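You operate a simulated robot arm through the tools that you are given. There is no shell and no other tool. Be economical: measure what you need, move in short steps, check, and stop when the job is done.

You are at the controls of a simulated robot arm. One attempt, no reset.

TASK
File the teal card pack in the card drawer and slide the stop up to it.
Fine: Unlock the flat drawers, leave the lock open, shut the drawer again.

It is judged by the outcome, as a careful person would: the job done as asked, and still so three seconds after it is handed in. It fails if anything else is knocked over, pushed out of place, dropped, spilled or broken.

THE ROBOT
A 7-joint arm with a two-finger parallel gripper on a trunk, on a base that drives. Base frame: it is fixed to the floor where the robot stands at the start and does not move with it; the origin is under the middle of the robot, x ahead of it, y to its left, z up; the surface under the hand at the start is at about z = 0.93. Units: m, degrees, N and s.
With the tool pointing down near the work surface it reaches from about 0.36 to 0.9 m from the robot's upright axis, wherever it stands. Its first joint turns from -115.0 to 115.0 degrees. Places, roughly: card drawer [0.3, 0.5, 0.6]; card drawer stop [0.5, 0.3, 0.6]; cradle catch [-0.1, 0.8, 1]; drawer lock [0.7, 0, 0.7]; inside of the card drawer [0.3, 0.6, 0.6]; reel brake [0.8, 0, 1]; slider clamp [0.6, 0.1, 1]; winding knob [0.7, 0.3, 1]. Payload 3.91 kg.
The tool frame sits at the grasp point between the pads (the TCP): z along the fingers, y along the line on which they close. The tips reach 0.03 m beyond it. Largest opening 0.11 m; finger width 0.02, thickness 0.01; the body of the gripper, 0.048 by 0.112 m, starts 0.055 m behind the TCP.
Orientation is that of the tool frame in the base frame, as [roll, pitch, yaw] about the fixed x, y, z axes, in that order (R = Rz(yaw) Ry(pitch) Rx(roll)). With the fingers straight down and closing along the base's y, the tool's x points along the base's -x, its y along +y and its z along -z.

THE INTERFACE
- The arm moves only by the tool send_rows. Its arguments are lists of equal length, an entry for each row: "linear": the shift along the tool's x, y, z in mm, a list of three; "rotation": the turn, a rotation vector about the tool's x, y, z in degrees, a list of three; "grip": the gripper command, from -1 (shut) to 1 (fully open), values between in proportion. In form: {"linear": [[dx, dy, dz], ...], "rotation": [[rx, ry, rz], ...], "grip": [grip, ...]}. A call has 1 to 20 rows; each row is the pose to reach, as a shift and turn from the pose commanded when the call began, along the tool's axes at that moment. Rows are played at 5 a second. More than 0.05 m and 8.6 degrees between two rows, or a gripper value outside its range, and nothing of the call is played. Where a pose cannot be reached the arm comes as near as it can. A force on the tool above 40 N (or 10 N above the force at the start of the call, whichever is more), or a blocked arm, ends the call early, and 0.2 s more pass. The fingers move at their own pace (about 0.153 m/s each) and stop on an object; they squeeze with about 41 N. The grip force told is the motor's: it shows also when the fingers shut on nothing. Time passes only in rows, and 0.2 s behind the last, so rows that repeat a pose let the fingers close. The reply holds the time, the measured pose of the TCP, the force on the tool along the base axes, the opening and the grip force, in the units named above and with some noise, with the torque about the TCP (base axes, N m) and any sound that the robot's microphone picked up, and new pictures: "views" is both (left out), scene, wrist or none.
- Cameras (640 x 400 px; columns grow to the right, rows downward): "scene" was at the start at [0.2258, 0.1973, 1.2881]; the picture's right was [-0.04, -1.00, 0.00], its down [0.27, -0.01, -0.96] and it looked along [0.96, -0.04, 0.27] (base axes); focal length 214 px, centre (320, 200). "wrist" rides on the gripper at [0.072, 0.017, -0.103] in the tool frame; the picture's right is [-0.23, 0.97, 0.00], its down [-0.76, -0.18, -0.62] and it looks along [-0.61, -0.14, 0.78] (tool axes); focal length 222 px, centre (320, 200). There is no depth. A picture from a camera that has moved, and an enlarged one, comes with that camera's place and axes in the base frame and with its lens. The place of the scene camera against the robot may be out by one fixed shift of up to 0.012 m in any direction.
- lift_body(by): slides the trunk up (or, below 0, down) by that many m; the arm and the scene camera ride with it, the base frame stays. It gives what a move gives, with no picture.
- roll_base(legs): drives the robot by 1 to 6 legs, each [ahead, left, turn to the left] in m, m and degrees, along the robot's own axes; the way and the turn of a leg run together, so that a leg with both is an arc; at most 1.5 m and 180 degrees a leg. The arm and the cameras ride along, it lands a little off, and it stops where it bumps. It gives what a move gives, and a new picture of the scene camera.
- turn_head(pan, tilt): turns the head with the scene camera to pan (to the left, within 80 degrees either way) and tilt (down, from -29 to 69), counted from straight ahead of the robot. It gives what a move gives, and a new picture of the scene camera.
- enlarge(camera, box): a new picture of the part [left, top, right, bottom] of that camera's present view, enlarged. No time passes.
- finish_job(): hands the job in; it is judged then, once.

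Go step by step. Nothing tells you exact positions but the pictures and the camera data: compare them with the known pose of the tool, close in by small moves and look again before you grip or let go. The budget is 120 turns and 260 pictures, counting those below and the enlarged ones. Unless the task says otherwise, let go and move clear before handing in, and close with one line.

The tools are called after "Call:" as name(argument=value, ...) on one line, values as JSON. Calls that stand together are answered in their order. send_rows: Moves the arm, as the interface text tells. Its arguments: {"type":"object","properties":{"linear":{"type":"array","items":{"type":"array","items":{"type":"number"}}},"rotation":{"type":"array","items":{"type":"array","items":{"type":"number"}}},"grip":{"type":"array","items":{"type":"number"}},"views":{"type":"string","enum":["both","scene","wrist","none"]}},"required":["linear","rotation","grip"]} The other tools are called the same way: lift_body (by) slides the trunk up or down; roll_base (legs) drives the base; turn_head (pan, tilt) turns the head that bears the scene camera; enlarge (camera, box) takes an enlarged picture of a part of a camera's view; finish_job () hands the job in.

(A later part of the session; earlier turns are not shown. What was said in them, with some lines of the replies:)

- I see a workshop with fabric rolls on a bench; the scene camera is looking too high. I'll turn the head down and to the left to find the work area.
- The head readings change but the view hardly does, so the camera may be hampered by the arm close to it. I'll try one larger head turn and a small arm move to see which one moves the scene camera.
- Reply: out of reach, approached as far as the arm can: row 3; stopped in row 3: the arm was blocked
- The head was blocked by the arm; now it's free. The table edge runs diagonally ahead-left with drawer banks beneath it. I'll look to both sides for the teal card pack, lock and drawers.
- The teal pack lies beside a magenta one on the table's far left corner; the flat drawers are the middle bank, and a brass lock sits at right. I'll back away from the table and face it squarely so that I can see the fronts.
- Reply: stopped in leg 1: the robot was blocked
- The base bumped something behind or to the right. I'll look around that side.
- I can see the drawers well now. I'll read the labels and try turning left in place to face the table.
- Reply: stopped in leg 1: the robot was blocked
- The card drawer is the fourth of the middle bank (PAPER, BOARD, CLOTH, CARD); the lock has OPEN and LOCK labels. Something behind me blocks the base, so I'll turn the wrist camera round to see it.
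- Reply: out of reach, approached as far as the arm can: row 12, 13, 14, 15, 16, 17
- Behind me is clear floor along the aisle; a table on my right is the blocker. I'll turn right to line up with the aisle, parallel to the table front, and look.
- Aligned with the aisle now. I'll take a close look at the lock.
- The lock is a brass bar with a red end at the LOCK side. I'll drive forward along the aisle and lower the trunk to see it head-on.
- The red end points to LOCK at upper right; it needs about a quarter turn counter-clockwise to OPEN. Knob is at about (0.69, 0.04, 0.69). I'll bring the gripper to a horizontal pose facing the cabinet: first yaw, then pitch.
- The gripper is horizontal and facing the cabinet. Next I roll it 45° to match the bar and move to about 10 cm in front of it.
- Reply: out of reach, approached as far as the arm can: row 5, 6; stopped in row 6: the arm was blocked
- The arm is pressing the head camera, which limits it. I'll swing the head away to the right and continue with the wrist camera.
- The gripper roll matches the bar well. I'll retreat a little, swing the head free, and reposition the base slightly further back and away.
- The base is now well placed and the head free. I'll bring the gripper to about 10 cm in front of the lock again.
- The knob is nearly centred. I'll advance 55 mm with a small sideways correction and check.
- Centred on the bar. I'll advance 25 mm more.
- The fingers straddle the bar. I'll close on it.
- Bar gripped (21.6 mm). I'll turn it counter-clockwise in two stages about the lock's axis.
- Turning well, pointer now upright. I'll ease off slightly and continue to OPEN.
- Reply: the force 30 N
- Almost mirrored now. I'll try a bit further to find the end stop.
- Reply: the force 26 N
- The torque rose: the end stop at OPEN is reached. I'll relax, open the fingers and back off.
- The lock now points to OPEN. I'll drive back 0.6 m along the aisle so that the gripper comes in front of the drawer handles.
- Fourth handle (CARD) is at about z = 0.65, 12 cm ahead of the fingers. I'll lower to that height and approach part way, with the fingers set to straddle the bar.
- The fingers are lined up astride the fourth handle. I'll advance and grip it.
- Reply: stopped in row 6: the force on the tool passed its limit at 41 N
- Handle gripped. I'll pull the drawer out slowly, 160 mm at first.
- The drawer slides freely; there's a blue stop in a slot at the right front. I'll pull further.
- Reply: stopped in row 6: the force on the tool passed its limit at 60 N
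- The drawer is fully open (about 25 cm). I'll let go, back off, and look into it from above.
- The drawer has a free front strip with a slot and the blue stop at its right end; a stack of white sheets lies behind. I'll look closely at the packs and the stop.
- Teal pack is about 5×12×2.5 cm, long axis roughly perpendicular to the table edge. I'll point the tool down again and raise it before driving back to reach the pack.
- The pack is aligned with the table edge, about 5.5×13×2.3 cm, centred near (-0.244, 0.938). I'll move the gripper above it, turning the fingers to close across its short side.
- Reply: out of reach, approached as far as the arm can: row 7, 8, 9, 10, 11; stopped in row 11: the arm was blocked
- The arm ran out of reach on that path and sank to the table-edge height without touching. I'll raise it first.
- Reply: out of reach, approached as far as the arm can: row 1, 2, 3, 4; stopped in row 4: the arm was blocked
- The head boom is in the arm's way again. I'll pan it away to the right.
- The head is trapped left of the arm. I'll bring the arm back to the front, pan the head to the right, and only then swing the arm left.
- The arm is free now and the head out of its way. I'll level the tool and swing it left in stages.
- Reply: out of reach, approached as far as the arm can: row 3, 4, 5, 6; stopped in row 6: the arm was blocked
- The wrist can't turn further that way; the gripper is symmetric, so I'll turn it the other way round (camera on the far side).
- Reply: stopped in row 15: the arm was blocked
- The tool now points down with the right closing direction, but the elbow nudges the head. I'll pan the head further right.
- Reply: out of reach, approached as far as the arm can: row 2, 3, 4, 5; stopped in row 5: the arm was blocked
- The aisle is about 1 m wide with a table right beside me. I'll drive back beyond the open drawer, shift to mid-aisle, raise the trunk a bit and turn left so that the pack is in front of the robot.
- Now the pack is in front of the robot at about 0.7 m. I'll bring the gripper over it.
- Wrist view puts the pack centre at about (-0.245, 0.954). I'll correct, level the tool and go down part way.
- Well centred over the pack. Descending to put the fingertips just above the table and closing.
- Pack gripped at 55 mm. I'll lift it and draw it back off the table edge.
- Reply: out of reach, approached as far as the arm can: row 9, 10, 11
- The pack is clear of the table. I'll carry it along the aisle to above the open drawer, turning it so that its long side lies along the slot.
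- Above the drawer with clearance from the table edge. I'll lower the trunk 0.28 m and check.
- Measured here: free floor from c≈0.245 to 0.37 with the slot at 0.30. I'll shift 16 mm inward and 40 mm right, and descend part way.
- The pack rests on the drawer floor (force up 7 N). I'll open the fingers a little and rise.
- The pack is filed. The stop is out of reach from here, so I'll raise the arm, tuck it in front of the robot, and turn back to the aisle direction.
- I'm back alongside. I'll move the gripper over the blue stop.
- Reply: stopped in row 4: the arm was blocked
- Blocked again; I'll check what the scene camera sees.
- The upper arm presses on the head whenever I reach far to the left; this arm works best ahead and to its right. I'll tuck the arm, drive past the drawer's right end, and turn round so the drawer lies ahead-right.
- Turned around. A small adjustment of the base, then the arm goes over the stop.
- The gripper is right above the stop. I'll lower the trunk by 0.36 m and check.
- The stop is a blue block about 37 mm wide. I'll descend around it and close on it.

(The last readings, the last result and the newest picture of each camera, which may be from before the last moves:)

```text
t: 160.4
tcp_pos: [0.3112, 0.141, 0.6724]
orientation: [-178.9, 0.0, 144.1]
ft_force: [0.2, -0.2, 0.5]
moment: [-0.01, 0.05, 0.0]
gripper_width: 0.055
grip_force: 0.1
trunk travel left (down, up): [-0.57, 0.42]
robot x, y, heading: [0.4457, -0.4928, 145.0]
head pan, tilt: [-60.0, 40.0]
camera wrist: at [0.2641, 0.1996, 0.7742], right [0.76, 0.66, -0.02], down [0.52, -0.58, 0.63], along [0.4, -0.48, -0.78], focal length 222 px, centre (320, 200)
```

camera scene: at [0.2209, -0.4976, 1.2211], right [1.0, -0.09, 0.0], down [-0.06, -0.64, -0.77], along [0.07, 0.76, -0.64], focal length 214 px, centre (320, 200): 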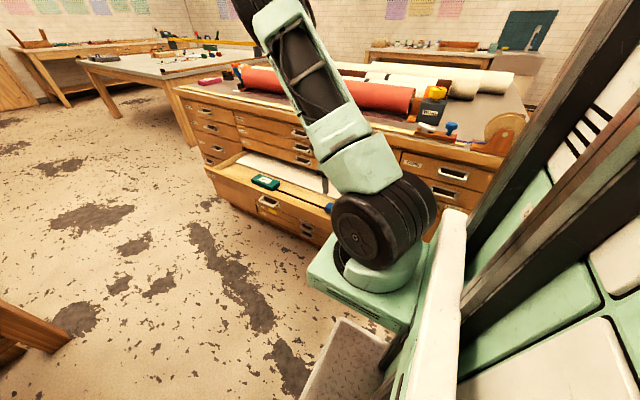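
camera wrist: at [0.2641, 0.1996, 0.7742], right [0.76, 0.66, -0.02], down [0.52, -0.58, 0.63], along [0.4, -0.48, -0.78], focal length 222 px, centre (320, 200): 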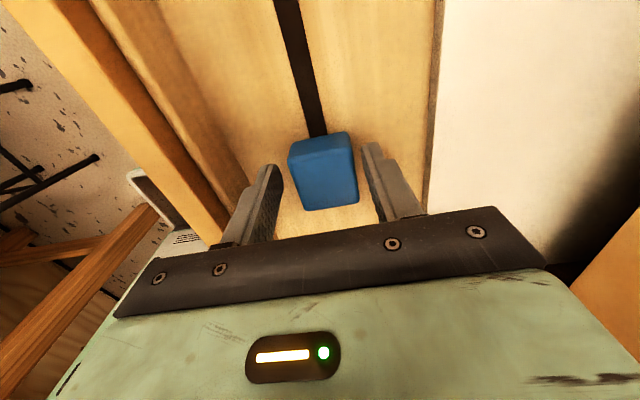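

Call:
send_rows(linear=[[0, 0, 0], [0, 0, 0], [0, 0, 0], [10, 0, 0], [30, 0, 0], [60, 0, 0], [95, 0, 0], [130, 0, 0], [165, 0, 0]], rotation=[[0, 0, 0], [0, 0, 0], [0, 0, 0], [0, 0, 0], [0, 0, 0], [0, 0, 0], [0, 0, 0], [0, 0, 0], [0, 0, 0]], grip=[-0.5, -1, -1, -1, -1, -1, -1, -1, -1], views="both")

```text
t: 162.4
tcp_pos: [0.1795, 0.2396, 0.6718]
orientation: [-179.2, 0.0, 143.9]
ft_force: [16.7, 19.7, -1.8]
moment: [0.98, -0.35, 0.55]
gripper_width: 0.0397
grip_force: 44.9
trunk travel left (down, up): [-0.57, 0.42]
robot x, y, heading: [0.4429, -0.4889, 145.0]
head pan, tilt: [-60.0, 40.0]
camera scene: at [0.2214, -0.4967, 1.2212], right [1.0, -0.09, 0.0], down [-0.06, -0.64, -0.77], along [0.07, 0.76, -0.64], focal length 214 px, centre (320, 200)
camera wrist: at [0.1308, 0.2978, 0.7744], right [0.76, 0.65, -0.01], down [0.52, -0.58, 0.63], along [0.4, -0.48, -0.78], focal length 222 px, centre (320, 200)
```

scene: 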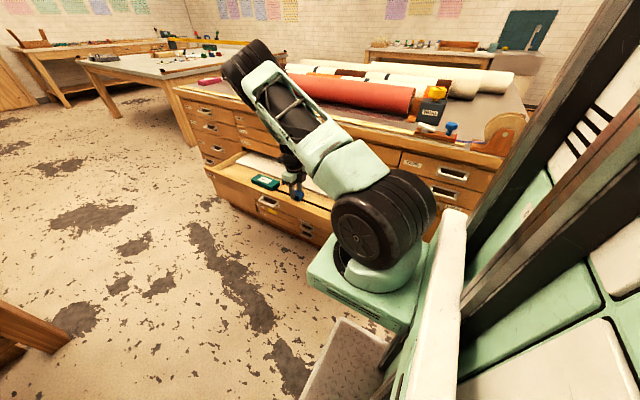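
wrist: 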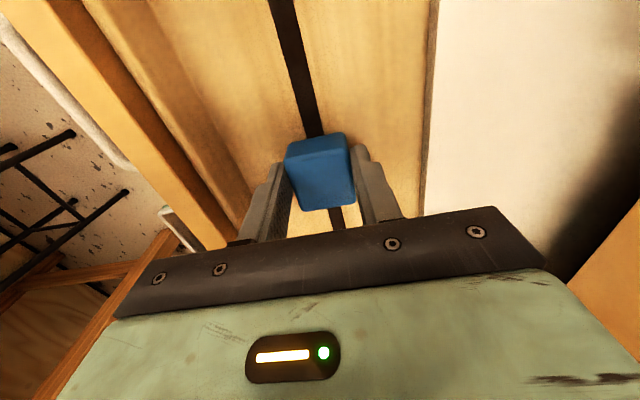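

The stop slides well; slight side load, so I'll bias toward the slot and go on 60 mm.

Call:
send_rows(linear=[[0, 3, 0], [20, 4, 0], [40, 4.5, 0], [60, 5, 0]], rotation=[[0, 0, 0], [0, 0, 0], [0, 0, 0], [0, 0, 0]], grip=[-1, -1, -1, -1], views="wrist")

Call:
enlarge(camera="scene", box=[220, 140, 340, 220])

```text
t: 163.4
tcp_pos: [0.1308, 0.2752, 0.6728]
orientation: [-178.8, 0.1, 144.3]
ft_force: [-1.1, -1.4, 19.4]
moment: [0.58, -0.1, 0.24]
gripper_width: 0.0399
grip_force: 44.9
trunk travel left (down, up): [-0.57, 0.42]
robot x, y, heading: [0.44, -0.4917, 144.9]
head pan, tilt: [-60.0, 40.0]
camera wrist: at [0.0834, 0.3346, 0.7743], right [0.75, 0.66, -0.02], down [0.52, -0.58, 0.63], along [0.4, -0.48, -0.78], focal length 222 px, centre (320, 200)
```

wrist: 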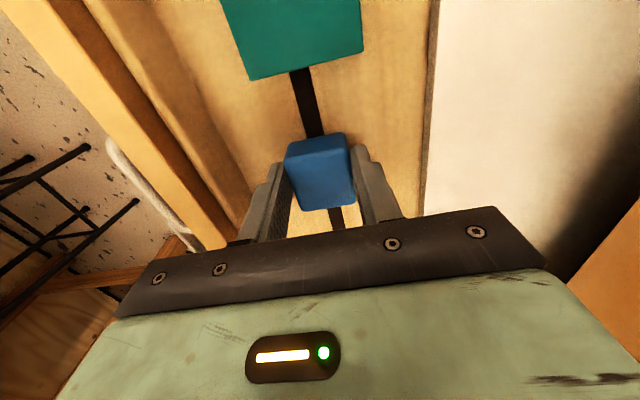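

```text
5.00 times, centred on (280, 180) of scene
camera zoom: at [0.2211, -0.4983, 1.2213], right [1.0, -0.09, 0.0], down [-0.06, -0.64, -0.77], along [0.07, 0.76, -0.64], focal length 1072 px, centre (520, 300)
```

zoom: 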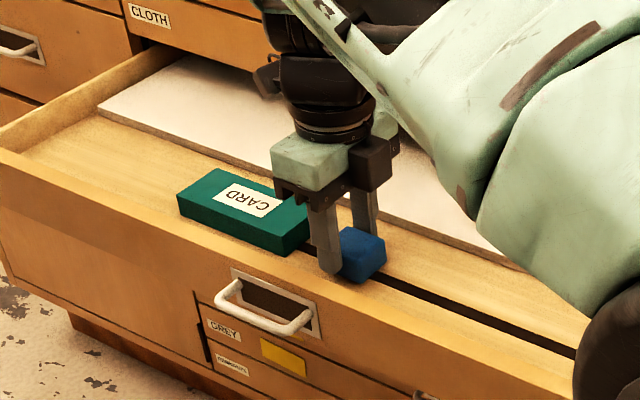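

About 25 mm gap remains. I'll approach gently.

Call:
send_rows(linear=[[8, 0, -1], [16, 0, -1], [20, 0, -1]], rotation=[[0, 0, 0], [0, 0, 0], [0, 0, 0]], grip=[-1, -1, -1], views="none")

Call:
enlarge(camera="wrist", box=[220, 40, 420, 220])

```text
t: 164.2
tcp_pos: [0.116, 0.2879, 0.6709]
orientation: [-178.9, 0.0, 144.0]
ft_force: [-0.1, -1.4, 10.6]
moment: [0.8, -0.09, 0.15]
gripper_width: 0.0396
grip_force: 45.3
trunk travel left (down, up): [-0.57, 0.42]
robot x, y, heading: [0.4462, -0.4917, 144.8]
head pan, tilt: [-60.0, 40.0]
```

```text
2.22 times, centred on (320, 130) of wrist
camera zoom: at [0.0687, 0.3468, 0.7742], right [0.76, 0.66, -0.02], down [0.52, -0.58, 0.63], along [0.4, -0.48, -0.78], focal length 494 px, centre (320, 356)
```

zoom: 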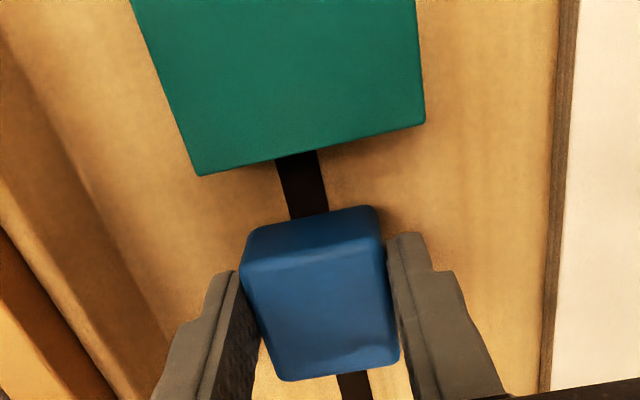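

Call:
send_rows(linear=[[3, 0, 0], [6, 0, 0]], rotation=[[0, 0, 0], [0, 0, 0]], grip=[-1, -1], views="none")

Call:
enlarge(camera="wrist", box=[220, 40, 420, 220])

Call:
enlarge(camera="scene", box=[240, 160, 320, 220])

```text
t: 164.8
tcp_pos: [0.1119, 0.291, 0.671]
orientation: [-179.0, 0.3, 144.1]
ft_force: [1.1, -1.1, 7.0]
moment: [0.66, -0.39, 0.04]
gripper_width: 0.0397
grip_force: 45.2
trunk travel left (down, up): [-0.57, 0.42]
robot x, y, heading: [0.4404, -0.4936, 144.9]
head pan, tilt: [-60.0, 40.0]
```

```text
2.22 times, centred on (320, 130) of wrist
camera zoom: at [0.0638, 0.3504, 0.7742], right [0.76, 0.66, -0.02], down [0.52, -0.58, 0.63], along [0.4, -0.48, -0.78], focal length 494 px, centre (320, 356)
```

zoom: 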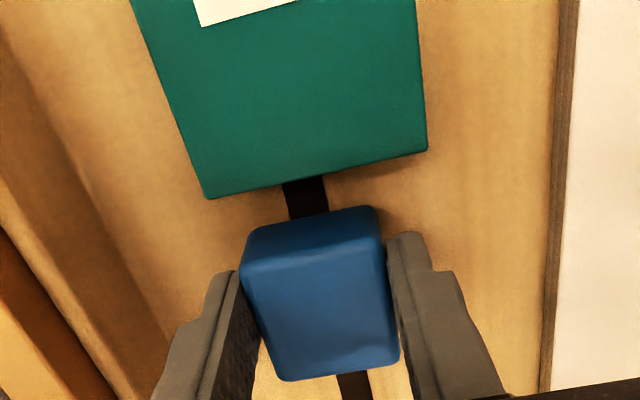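

```text
6.67 times, centred on (280, 190) of scene
camera zoom: at [0.221, -0.4977, 1.221], right [1.0, -0.09, 0.0], down [-0.06, -0.64, -0.77], along [0.07, 0.76, -0.64], focal length 1430 px, centre (587, 267)
```

zoom: 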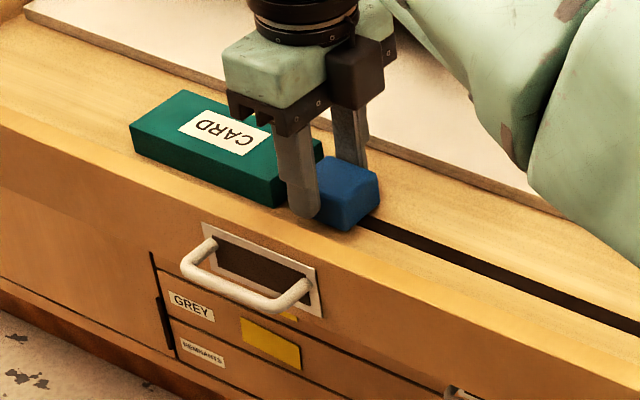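

I see the stop's face toward the pack; about 1 cm remains. Continuing gently.

Call:
send_rows(linear=[[3, 0, 0], [6, 0, 0], [8, 0, 0]], rotation=[[0, 0, 0], [0, 0, 0], [0, 0, 0]], grip=[-1, -1, -1], views="none")

Call:
enlarge(camera="wrist", box=[220, 40, 420, 220])

```text
t: 165.6
tcp_pos: [0.1047, 0.2957, 0.6715]
orientation: [-178.8, 0.2, 144.1]
ft_force: [0.1, -0.7, 2.6]
moment: [0.52, -0.55, 0.03]
gripper_width: 0.0398
grip_force: 44.9
trunk travel left (down, up): [-0.57, 0.42]
robot x, y, heading: [0.4423, -0.4911, 145.1]
head pan, tilt: [-60.0, 40.0]
```

```text
2.22 times, centred on (320, 130) of wrist
camera zoom: at [0.0573, 0.3555, 0.7741], right [0.76, 0.66, -0.02], down [0.52, -0.58, 0.63], along [0.4, -0.49, -0.78], focal length 494 px, centre (320, 356)
```

zoom: 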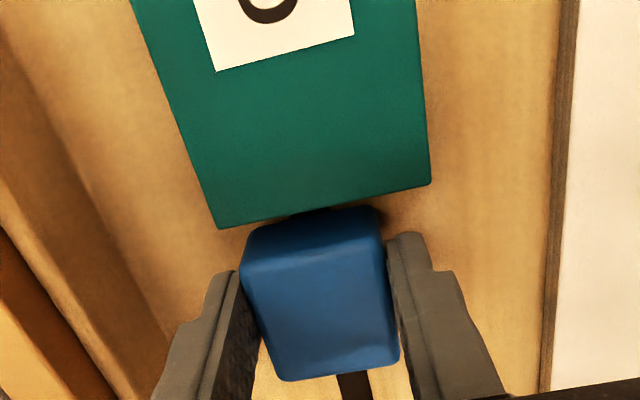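

Call:
send_rows(linear=[[2, 0, 0], [4, 0, 0]], rotation=[[0, 0, 0], [0, 0, 0]], grip=[-1, -1], views="none")

Call:
enlarge(camera="wrist", box=[220, 40, 420, 220])

Call:
send_rows(linear=[[1.5, 0, 0], [3, 0, 0]], rotation=[[0, 0, 0], [0, 0, 0]], grip=[-1, -1], views="none")

Call:
enlarge(camera="wrist", box=[220, 40, 420, 220])

```text
t: 166.2
tcp_pos: [0.1013, 0.298, 0.6713]
orientation: [-179.0, 0.2, 144.1]
ft_force: [-0.6, -2.1, 1.0]
moment: [0.39, -0.41, 0.12]
gripper_width: 0.0396
grip_force: 44.8
trunk travel left (down, up): [-0.57, 0.42]
robot x, y, heading: [0.4446, -0.4915, 144.9]
head pan, tilt: [-60.0, 40.0]
```

```text
2.22 times, centred on (320, 130) of wrist
camera zoom: at [0.0542, 0.3578, 0.7741], right [0.76, 0.66, -0.02], down [0.52, -0.58, 0.63], along [0.4, -0.48, -0.78], focal length 494 px, centre (320, 356)
```

zoom: 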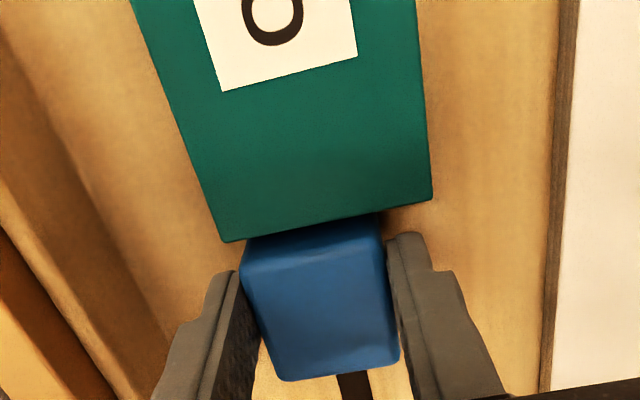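

```text
t: 166.8
tcp_pos: [0.1002, 0.3017, 0.6714]
orientation: [-178.9, 0.2, 144.1]
ft_force: [0.7, -0.8, -1.1]
moment: [0.37, -0.82, -0.03]
gripper_width: 0.0396
grip_force: 44.7
trunk travel left (down, up): [-0.57, 0.42]
robot x, y, heading: [0.4442, -0.493, 144.9]
head pan, tilt: [-60.0, 40.0]
```

```text
2.22 times, centred on (320, 130) of wrist
camera zoom: at [0.0517, 0.3596, 0.7742], right [0.76, 0.66, -0.02], down [0.52, -0.58, 0.63], along [0.4, -0.48, -0.78], focal length 494 px, centre (320, 356)
```

zoom: 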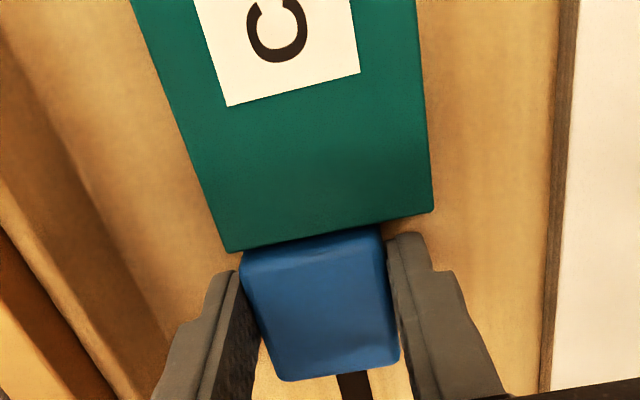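

Call:
send_rows(linear=[[1, 0, 0], [2, 0, 0]], rotation=[[0, 0, 0], [0, 0, 0]], grip=[-1, -1], views="none")

Call:
enlarge(camera="wrist", box=[220, 40, 420, 220])

Call:
send_rows(linear=[[1, 0, 0], [2, 0, 0]], rotation=[[0, 0, 0], [0, 0, 0]], grip=[-1, -1], views="none")

Call:
enlarge(camera="wrist", box=[220, 40, 420, 220])

```text
t: 167.4
tcp_pos: [0.0974, 0.3015, 0.6724]
orientation: [-178.9, 0.1, 144.2]
ft_force: [1.4, 0.0, -0.3]
moment: [0.36, -0.83, 0.12]
gripper_width: 0.0395
grip_force: 44.9
trunk travel left (down, up): [-0.57, 0.42]
robot x, y, heading: [0.4482, -0.4921, 145.1]
head pan, tilt: [-60.0, 40.0]
```

```text
2.22 times, centred on (320, 130) of wrist
camera zoom: at [0.05, 0.3609, 0.7742], right [0.76, 0.66, -0.02], down [0.52, -0.58, 0.63], along [0.4, -0.48, -0.78], focal length 494 px, centre (320, 356)
```

zoom: 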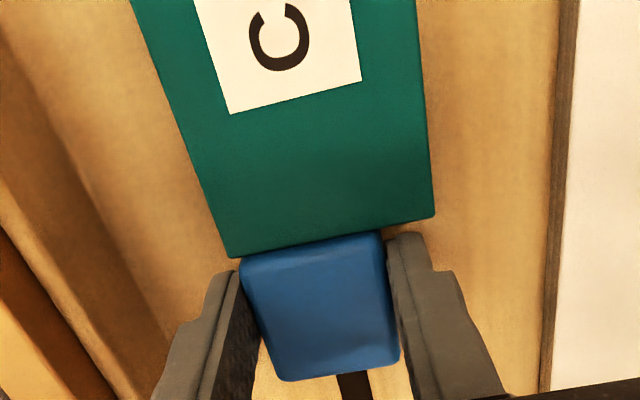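

```text
t: 168.0
tcp_pos: [0.0962, 0.302, 0.6726]
orientation: [-178.8, 0.1, 144.1]
ft_force: [2.6, 0.4, 1.0]
moment: [0.5, -0.72, 0.09]
gripper_width: 0.0397
grip_force: 44.3
trunk travel left (down, up): [-0.57, 0.42]
robot x, y, heading: [0.4405, -0.4933, 144.9]
head pan, tilt: [-60.0, 40.0]
```

```text
2.22 times, centred on (320, 130) of wrist
camera zoom: at [0.0483, 0.362, 0.7742], right [0.76, 0.66, -0.02], down [0.52, -0.58, 0.63], along [0.4, -0.48, -0.78], focal length 494 px, centre (320, 356)
```

zoom: 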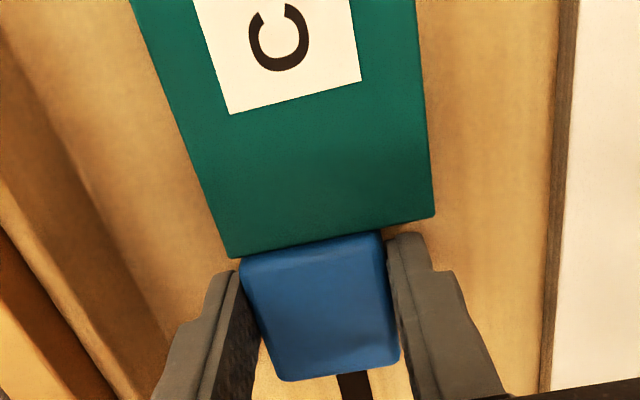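

No relative motion any more: the stop is touching the pack. I'll release and rise.

Call:
send_rows(linear=[[0, 0, 0], [0, 0, 0], [0, 0, -20], [0, 0, -60], [0, 0, -100]], rotation=[[0, 0, 0], [0, 0, 0], [0, 0, 0], [0, 0, 0], [0, 0, 0]], grip=[-0.1, 0, 0, 0, 0], views="wrist")

Call:
enlarge(camera="wrist", box=[220, 0, 420, 180])

```text
t: 169.2
tcp_pos: [0.096, 0.3049, 0.7711]
orientation: [-178.8, 0.2, 144.1]
ft_force: [0.3, 1.1, 0.7]
moment: [-0.01, -0.02, -0.01]
gripper_width: 0.055
grip_force: 0.1
trunk travel left (down, up): [-0.57, 0.42]
robot x, y, heading: [0.443, -0.49, 145.2]
head pan, tilt: [-60.0, 40.0]
camera wrist: at [0.0489, 0.3634, 0.8737], right [0.76, 0.66, -0.02], down [0.52, -0.58, 0.63], along [0.4, -0.49, -0.78], focal length 222 px, centre (320, 200)
```

wrist: 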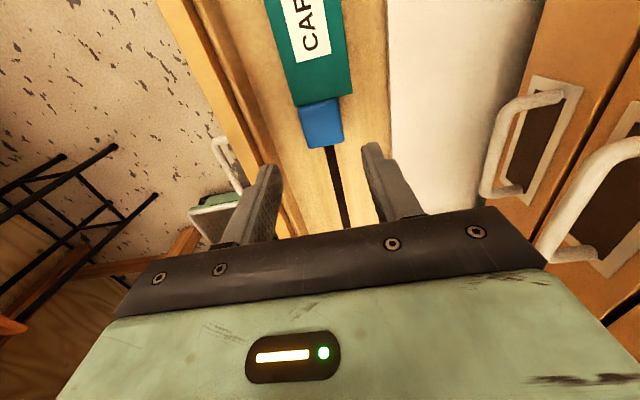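

```text
2.22 times, centred on (320, 90) of wrist
camera zoom: at [0.0489, 0.3634, 0.8737], right [0.76, 0.66, -0.02], down [0.52, -0.58, 0.63], along [0.4, -0.49, -0.78], focal length 494 px, centre (320, 444)
```

zoom: 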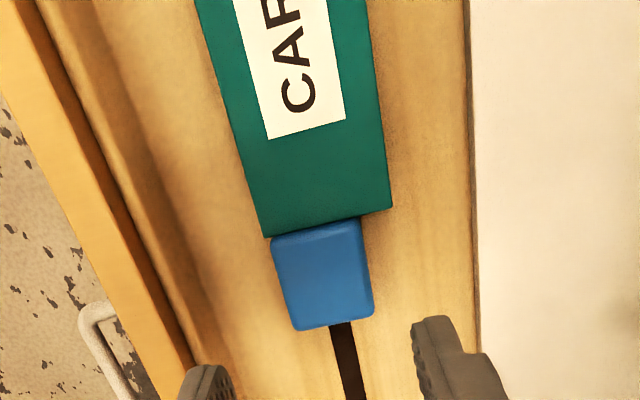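

The stop sits flush against the pack. Next I'll close the drawer: raise, back out over the drawer front, and bring the tool horizontal.

Call:
send_rows(linear=[[0, 0, -40], [0, -20, -70], [0, -60, -80], [0, -100, -80], [0, -140, -80], [0, -180, -80], [0, -220, -80]], rotation=[[0, 0, 0], [0, 0, 0], [0, 0, 0], [0, 0, 0], [0, 0, 0], [0, 0, 0], [0, 0, 0]], grip=[0, 0, 0, -0.5, -1, -1, -1], views="none")

Call:
send_rows(linear=[[0, 0, 0], [0, 0, 0], [0, 0, 0], [0, 0, 0], [0, 0, 0], [0, 0, 0], [0, 0, 0], [0, 0, 0], [0, 0, 0], [0, 0, 0], [0, 0, 0]], rotation=[[-8.2, 0, 0], [-16.4, 0, 0], [-24.6, 0, 0], [-32.8, 0, 0], [-41, 0, 0], [-49.2, 0, 0], [-57.4, 0, 0], [-65.6, 0, 0], [-73.8, 0, 0], [-82, 0, 0], [-90, 0, 0]], grip=[-1, -1, -1, -1, -1, -1, -1, -1, -1, -1, -1], views="both")

```text
t: 170.8
tcp_pos: [-0.0306, 0.1287, 0.8568]
orientation: [-178.9, 0.1, 144.0]
ft_force: [0.1, -0.2, 0.2]
moment: [-0.02, 0.03, 0.01]
gripper_width: 0.0
grip_force: 37.5
trunk travel left (down, up): [-0.57, 0.42]
robot x, y, heading: [0.4446, -0.4882, 144.8]
head pan, tilt: [-60.0, 40.0]
```

```text
t: 173.2
tcp_pos: [-0.0333, 0.1258, 0.8591]
orientation: [91.4, -0.1, 144.4]
ft_force: [0.1, -0.8, 0.0]
moment: [-0.01, 0.01, 0.02]
gripper_width: 0.0
grip_force: 37.8
trunk travel left (down, up): [-0.57, 0.42]
robot x, y, heading: [0.4415, -0.4894, 144.9]
head pan, tilt: [-60.0, 40.0]
camera scene: at [0.2209, -0.4977, 1.2212], right [1.0, -0.09, 0.0], down [-0.06, -0.64, -0.77], along [0.07, 0.76, -0.64], focal length 214 px, centre (320, 200)
camera wrist: at [-0.1526, 0.0855, 0.8771], right [0.2, -0.12, 0.97], down [0.25, -0.95, -0.17], along [0.95, 0.28, -0.16], focal length 222 px, centre (320, 200)
```

scene: 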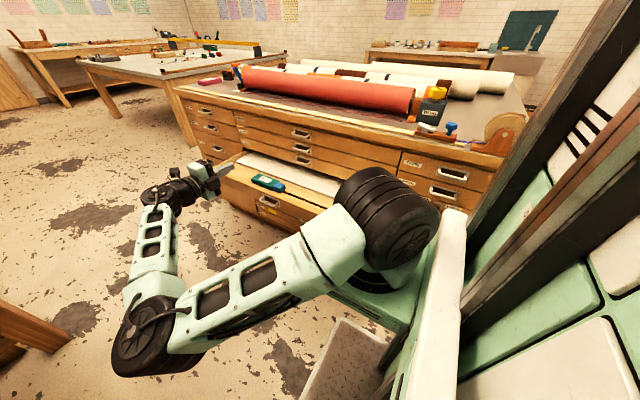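
wrist: 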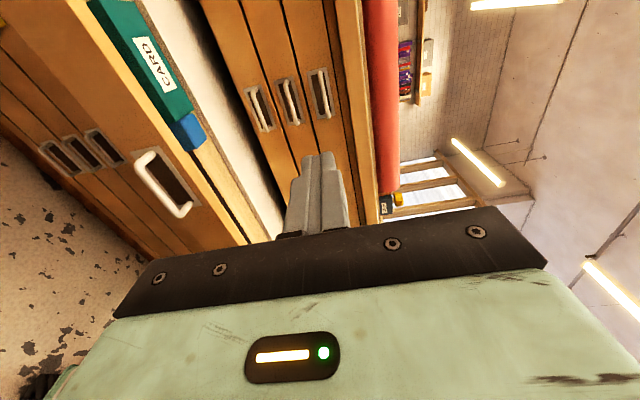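

Call:
send_rows(linear=[[-23, -42, 0], [-46, -84, 0], [-69, -126, 0], [-92, -168, 0], [-110, -210, 0]], rotation=[[-0.3, 0, 0], [-0.6, 0, 0], [-1, 0, 0], [-1.4, 0, 0], [-1.4, 0, 0]], grip=[-1, -1, -1, -1, -1], views="both")

Call:
enlarge(camera="scene", box=[160, 120, 360, 260])

```text
t: 173.8
tcp_pos: [-0.0371, 0.0825, 0.8144]
orientation: [101.0, -6.0, 143.6]
ft_force: [0.7, 0.2, -0.4]
moment: [0.0, 0.04, 0.01]
gripper_width: 0.0003
grip_force: 38.3
trunk travel left (down, up): [-0.57, 0.42]
robot x, y, heading: [0.4382, -0.4876, 144.9]
head pan, tilt: [-60.0, 40.0]
stopped in row 3: the arm was blocked; the commanded pose is now the measured one
camera scene: at [0.2209, -0.4975, 1.2211], right [1.0, -0.09, 0.0], down [-0.06, -0.64, -0.77], along [0.07, 0.76, -0.64], focal length 214 px, centre (320, 200)
camera wrist: at [-0.15, 0.0448, 0.8579], right [0.37, -0.04, 0.93], down [0.22, -0.97, -0.14], along [0.9, 0.26, -0.35], focal length 222 px, centre (320, 200)
```

scene: 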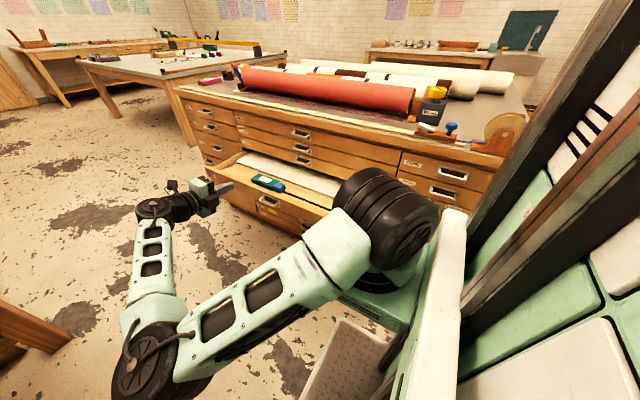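
wrist: 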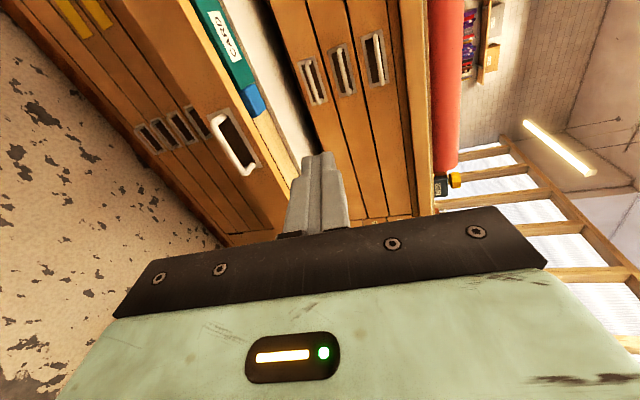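

```text
2.86 times, centred on (260, 190) of scene
camera zoom: at [0.2209, -0.4975, 1.2211], right [1.0, -0.09, 0.0], down [-0.06, -0.64, -0.77], along [0.07, 0.76, -0.64], focal length 613 px, centre (491, 229)
```

zoom: 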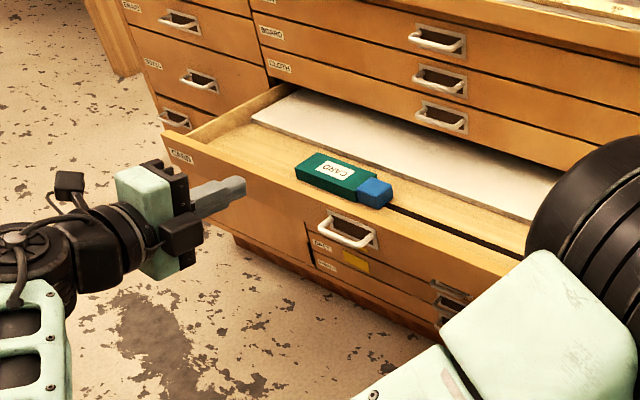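

Something blocked the low horizontal pose (probably the elbow). I'll use a 45° tilted tool instead, which keeps the elbow higher.

Call:
send_rows(linear=[[0, 10, 0], [-10, 20, 0], [-20, 20, 0], [-30, 20, 0], [-40, 20, 0]], rotation=[[7, -0.2, -1.2], [14, -0.4, -2.4], [21, -0.6, -3.6], [28, -0.8, -4.8], [34, -1.1, -5.9]], grip=[-1, -1, -1, -1, -1], views="scene")

```text
t: 175.1
tcp_pos: [-0.0012, 0.0628, 0.829]
orientation: [134.9, -0.4, 145.4]
ft_force: [-1.0, 0.9, 0.1]
moment: [0.02, -0.02, -0.03]
gripper_width: 0.0
grip_force: 37.7
trunk travel left (down, up): [-0.57, 0.42]
robot x, y, heading: [0.4404, -0.4929, 145.1]
head pan, tilt: [-60.0, 40.0]
camera scene: at [0.2207, -0.4975, 1.2209], right [1.0, -0.09, 0.0], down [-0.06, -0.64, -0.77], along [0.07, 0.76, -0.64], focal length 214 px, centre (320, 200)
```

scene: 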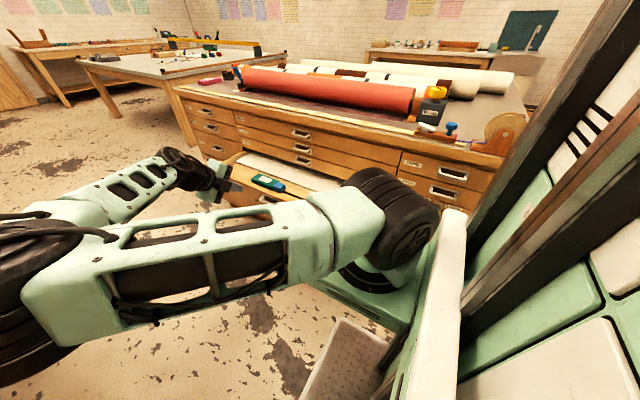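

Call:
send_rows(linear=[[-20, -22, 32], [-40, -44, 65], [-60, -65, 97], [-75, -87, 129]], rotation=[[0, 0, 0], [0, 0, 0], [0, 0, 0], [0, 0, 0]], grip=[-1, -1, -1, -1], views="scene")

Call:
enlarge(camera="scene", box=[180, 130, 380, 250])

```text
t: 176.1
tcp_pos: [0.0784, 0.0471, 0.677]
orientation: [134.7, -0.4, 145.3]
ft_force: [0.7, 0.8, 0.4]
moment: [-0.02, -0.01, 0.01]
gripper_width: 0.0
grip_force: 37.2
trunk travel left (down, up): [-0.57, 0.42]
robot x, y, heading: [0.4411, -0.4905, 145.0]
head pan, tilt: [-60.0, 40.0]
camera scene: at [0.2209, -0.4976, 1.2211], right [1.0, -0.09, 0.0], down [-0.06, -0.64, -0.77], along [0.07, 0.76, -0.64], focal length 214 px, centre (320, 200)
```

scene: 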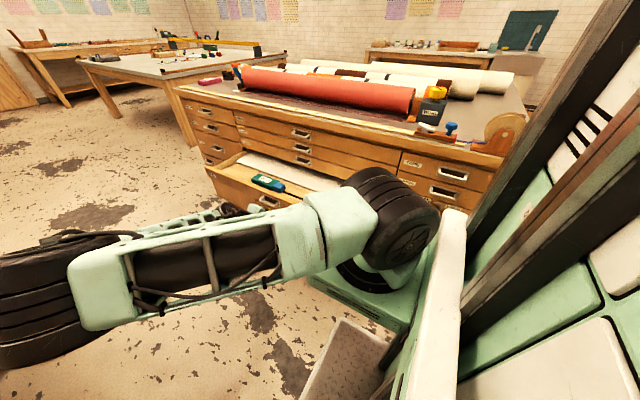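

```text
3.20 times, centred on (280, 190) of scene
camera zoom: at [0.2209, -0.4976, 1.2211], right [1.0, -0.09, 0.0], down [-0.06, -0.64, -0.77], along [0.07, 0.76, -0.64], focal length 686 px, centre (448, 232)
```

zoom: 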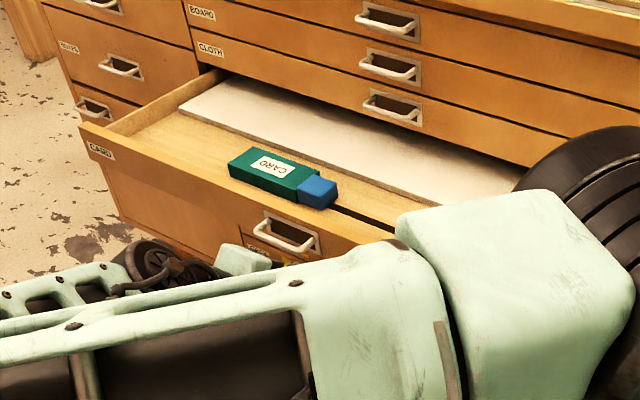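

Call:
send_rows(linear=[[0, 21, 21], [0, 42, 42], [0, 60, 60]], rotation=[[0, 0, 0], [0, 0, 0], [0, 0, 0]], grip=[-1, -1, -1], views="wrist")

```text
t: 176.8
tcp_pos: [0.1254, 0.1153, 0.6769]
orientation: [134.7, -0.3, 145.3]
ft_force: [0.1, -0.3, 0.1]
moment: [0.01, -0.02, -0.01]
gripper_width: 0.0
grip_force: 37.8
trunk travel left (down, up): [-0.57, 0.42]
robot x, y, heading: [0.4431, -0.4933, 144.9]
head pan, tilt: [-60.0, 40.0]
camera wrist: at [0.0317, 0.1057, 0.7616], right [0.58, 0.43, 0.69], down [0.31, -0.9, 0.31], along [0.76, 0.03, -0.65], focal length 222 px, centre (320, 200)
```

wrist: 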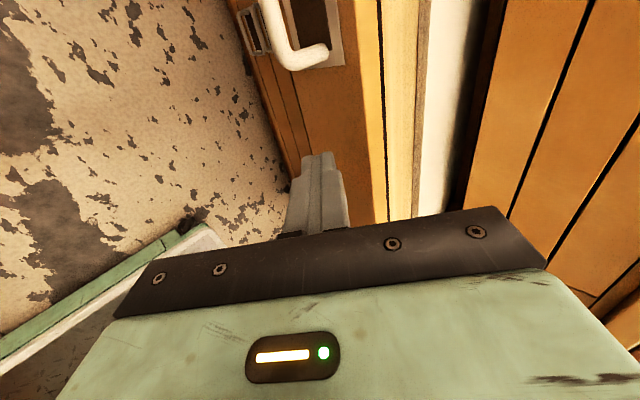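

The tip is aimed at the middle of the drawer front, right of the handle. I'll push slowly.

Call:
send_rows(linear=[[0, 12, 12], [0, 24, 24], [0, 36, 36], [0, 48, 48], [0, 60, 60], [0, 72, 72], [0, 84, 84], [0, 96, 96], [0, 108, 108], [0, 120, 120], [0, 132, 132]], rotation=[[0, 0, 0], [0, 0, 0], [0, 0, 0], [0, 0, 0], [0, 0, 0], [0, 0, 0], [0, 0, 0], [0, 0, 0], [0, 0, 0], [0, 0, 0], [0, 0, 0]], grip=[-1, -1, -1, -1, -1, -1, -1, -1, -1, -1, -1], views="both")

```text
t: 179.2
tcp_pos: [0.232, 0.2686, 0.679]
orientation: [134.7, -0.3, 145.4]
ft_force: [-0.1, -0.1, -0.2]
moment: [-0.01, -0.01, 0.03]
gripper_width: 0.0
grip_force: 37.6
trunk travel left (down, up): [-0.57, 0.42]
robot x, y, heading: [0.4436, -0.4931, 145.3]
head pan, tilt: [-60.0, 40.0]
camera scene: at [0.2208, -0.4975, 1.221], right [1.0, -0.09, 0.0], down [-0.06, -0.64, -0.77], along [0.07, 0.76, -0.64], focal length 214 px, centre (320, 200)
camera wrist: at [0.138, 0.2597, 0.7627], right [0.58, 0.43, 0.69], down [0.31, -0.9, 0.31], along [0.76, 0.03, -0.65], focal length 222 px, centre (320, 200)
```

scene: 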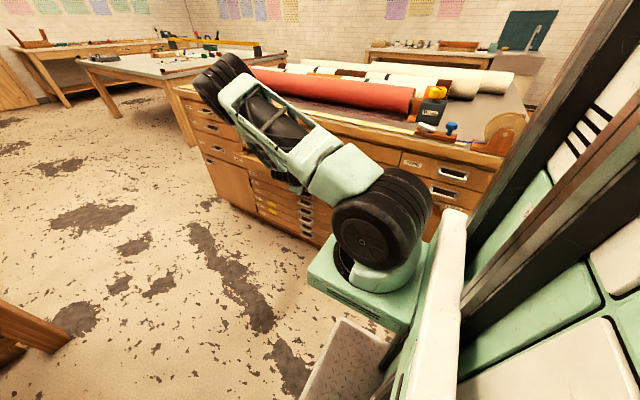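
wrist: 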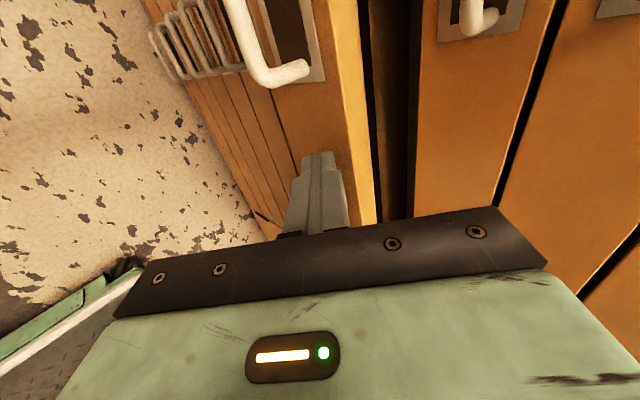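

Nearly shut. Continuing slowly until it seats.

Call:
send_rows(linear=[[0, 8, 8], [0, 16, 16], [0, 24, 24], [0, 32, 32], [0, 40, 40], [0, 48, 48], [0, 54, 54], [0, 58, 58], [0, 61, 61], [0, 64, 64], [0, 67, 67]], rotation=[[0, 0, 0], [0, 0, 0], [0, 0, 0], [0, 0, 0], [0, 0, 0], [0, 0, 0], [0, 0, 0], [0, 0, 0], [0, 0, 0], [0, 0, 0], [0, 0, 0]], grip=[-1, -1, -1, -1, -1, -1, -1, -1, -1, -1, -1], views="both")

```text
t: 181.2
tcp_pos: [0.2787, 0.3332, 0.6792]
orientation: [135.0, -0.5, 145.4]
ft_force: [-4.3, -14.2, 12.5]
moment: [0.0, -0.24, -0.28]
gripper_width: 0.0
grip_force: 37.7
trunk travel left (down, up): [-0.57, 0.42]
robot x, y, heading: [0.4421, -0.4898, 145.1]
head pan, tilt: [-60.0, 40.0]
stopped in row 9: the force on the tool passed its limit at 46 N (the readings are from after the stop); the commanded pose is now the measured one
camera scene: at [0.2207, -0.499, 1.2212], right [1.0, -0.09, 0.0], down [-0.06, -0.64, -0.77], along [0.07, 0.76, -0.64], focal length 214 px, centre (320, 200)
camera wrist: at [0.1838, 0.3249, 0.7628], right [0.58, 0.44, 0.69], down [0.31, -0.9, 0.31], along [0.75, 0.03, -0.66], focal length 222 px, centre (320, 200)
```

scene: 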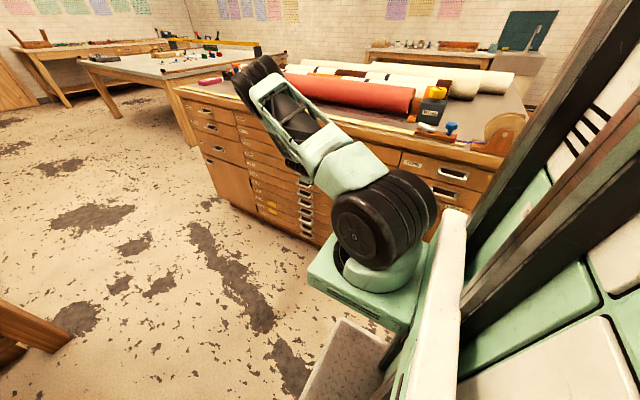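
wrist: 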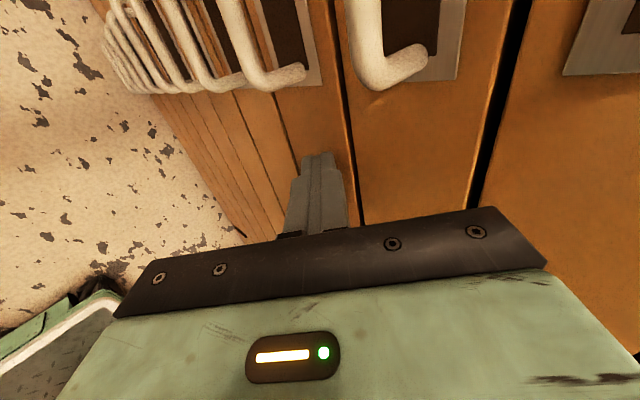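

The drawer seats. I'll back away and inspect.

Call:
send_rows(linear=[[0, -20, -20], [0, -45, -45], [0, -75, -75], [0, -105, -105], [0, -140, -140]], rotation=[[0, 0, 0], [0, 0, 0], [0, 0, 0], [0, 0, 0], [0, 0, 0]], grip=[-1, -1, -1, -1, -1], views="both")

Call:
enlarge(camera="scene", box=[170, 80, 370, 260])

Call:
enlarge(camera="scene", box=[380, 80, 540, 220])

```text
t: 182.4
tcp_pos: [0.1672, 0.1713, 0.6777]
orientation: [135.1, -0.3, 145.3]
ft_force: [0.4, -0.3, -0.3]
moment: [-0.02, 0.0, -0.02]
gripper_width: 0.0
grip_force: 37.8
trunk travel left (down, up): [-0.57, 0.42]
robot x, y, heading: [0.4432, -0.4909, 145.3]
head pan, tilt: [-60.0, 40.0]
camera scene: at [0.221, -0.4975, 1.2211], right [1.0, -0.09, 0.0], down [-0.06, -0.64, -0.77], along [0.07, 0.76, -0.64], focal length 214 px, centre (320, 200)
camera wrist: at [0.0735, 0.1626, 0.7631], right [0.58, 0.44, 0.69], down [0.31, -0.9, 0.31], along [0.75, 0.03, -0.66], focal length 222 px, centre (320, 200)
```

scene: 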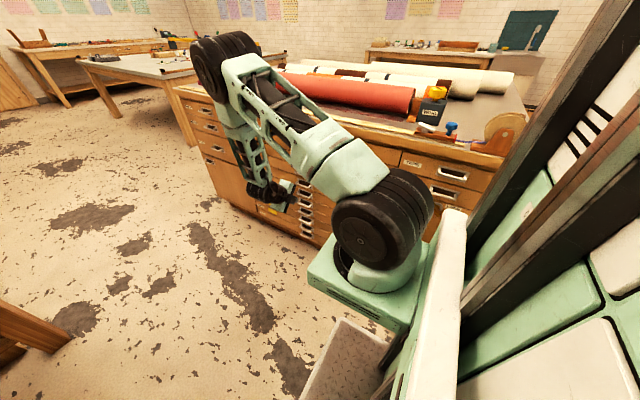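
wrist: 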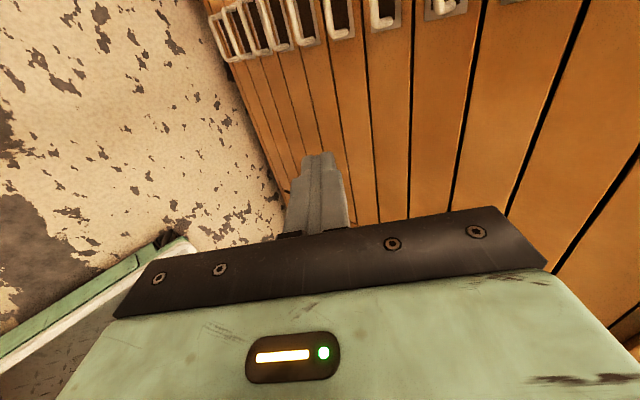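

```text
2.22 times, centred on (270, 170) of scene
camera zoom: at [0.221, -0.4975, 1.2211], right [1.0, -0.09, 0.0], down [-0.06, -0.64, -0.77], along [0.07, 0.76, -0.64], focal length 477 px, centre (431, 267)
```

zoom: 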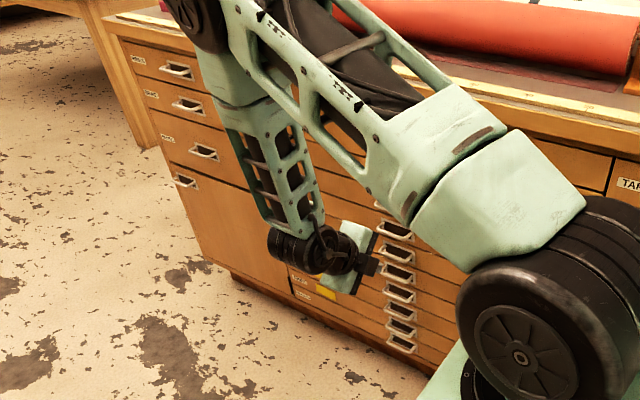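

```text
2.86 times, centred on (460, 150) of scene
camera zoom: at [0.221, -0.4975, 1.2211], right [1.0, -0.09, 0.0], down [-0.06, -0.64, -0.77], along [0.07, 0.76, -0.64], focal length 613 px, centre (-80, 343)
```

zoom: 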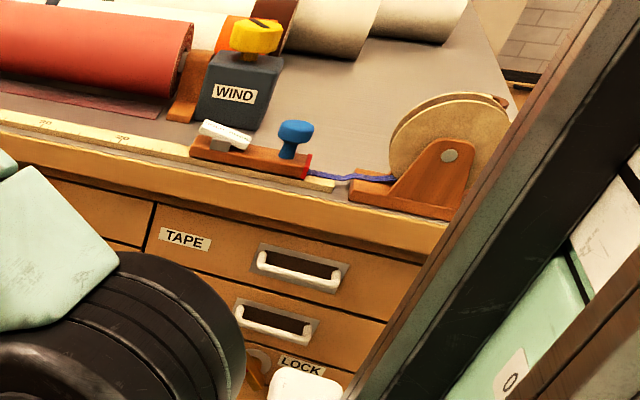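

Drawer looks flush. One last look at the lock and the drawer front from a slightly different angle.

Call:
turn_head(pan=-80, tilt=45)

Call:
enlarge(camera="wrist", box=[200, 0, 520, 200])

```text
t: 183.2
tcp_pos: [0.1668, 0.1716, 0.6784]
orientation: [135.1, -0.4, 145.4]
ft_force: [0.1, 0.6, 0.0]
moment: [0.0, 0.0, -0.01]
gripper_width: 0.0
grip_force: 37.4
trunk travel left (down, up): [-0.57, 0.42]
robot x, y, heading: [0.4455, -0.4915, 144.9]
head pan, tilt: [-80.0, 45.0]
camera scene: at [0.2477, -0.5089, 1.2138], right [0.91, -0.42, 0.0], down [-0.3, -0.64, -0.71], along [0.3, 0.64, -0.71], focal length 214 px, centre (320, 200)
```

scene: 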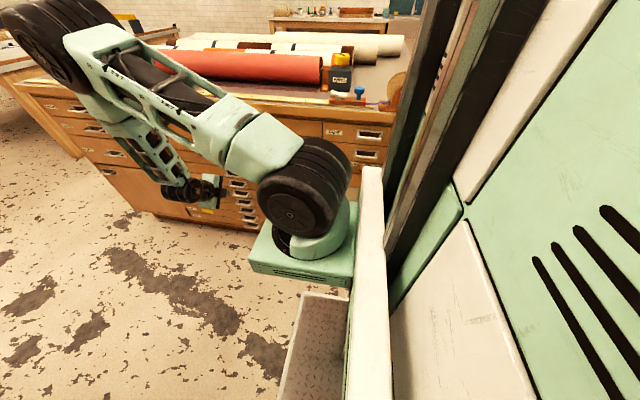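

```text
2.00 times, centred on (360, 100) of wrist
camera zoom: at [0.0728, 0.1628, 0.7631], right [0.58, 0.44, 0.69], down [0.31, -0.9, 0.31], along [0.75, 0.03, -0.66], focal length 444 px, centre (240, 400)
```

zoom: 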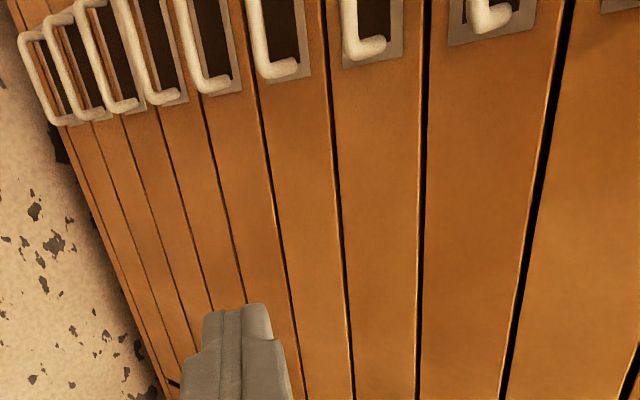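

Call:
enlarge(camera="scene", box=[310, 110, 410, 190])

```text
5.00 times, centred on (360, 150) of scene
camera zoom: at [0.2477, -0.5089, 1.2138], right [0.91, -0.42, 0.0], down [-0.3, -0.64, -0.71], along [0.3, 0.64, -0.71], focal length 1072 px, centre (120, 450)
```

zoom: 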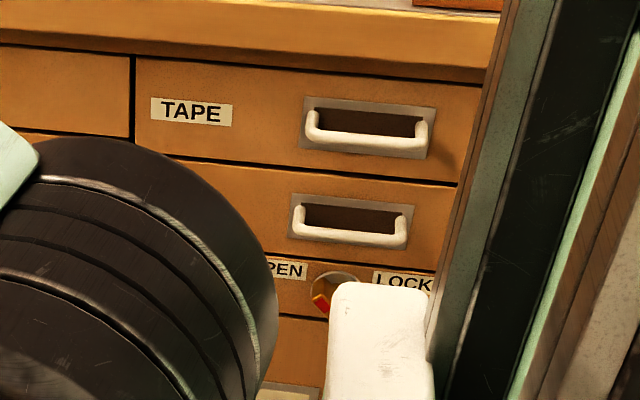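

The red end of the lock still points to OPEN, the drawers are flush, and the gripper is clear of everything, so I'm handing in.

Call:
finish_job()

```text
The job is handed in.
```

The teal pack is filed in the card drawer with the stop slid up against it, the lock is left open, and the drawer is shut.
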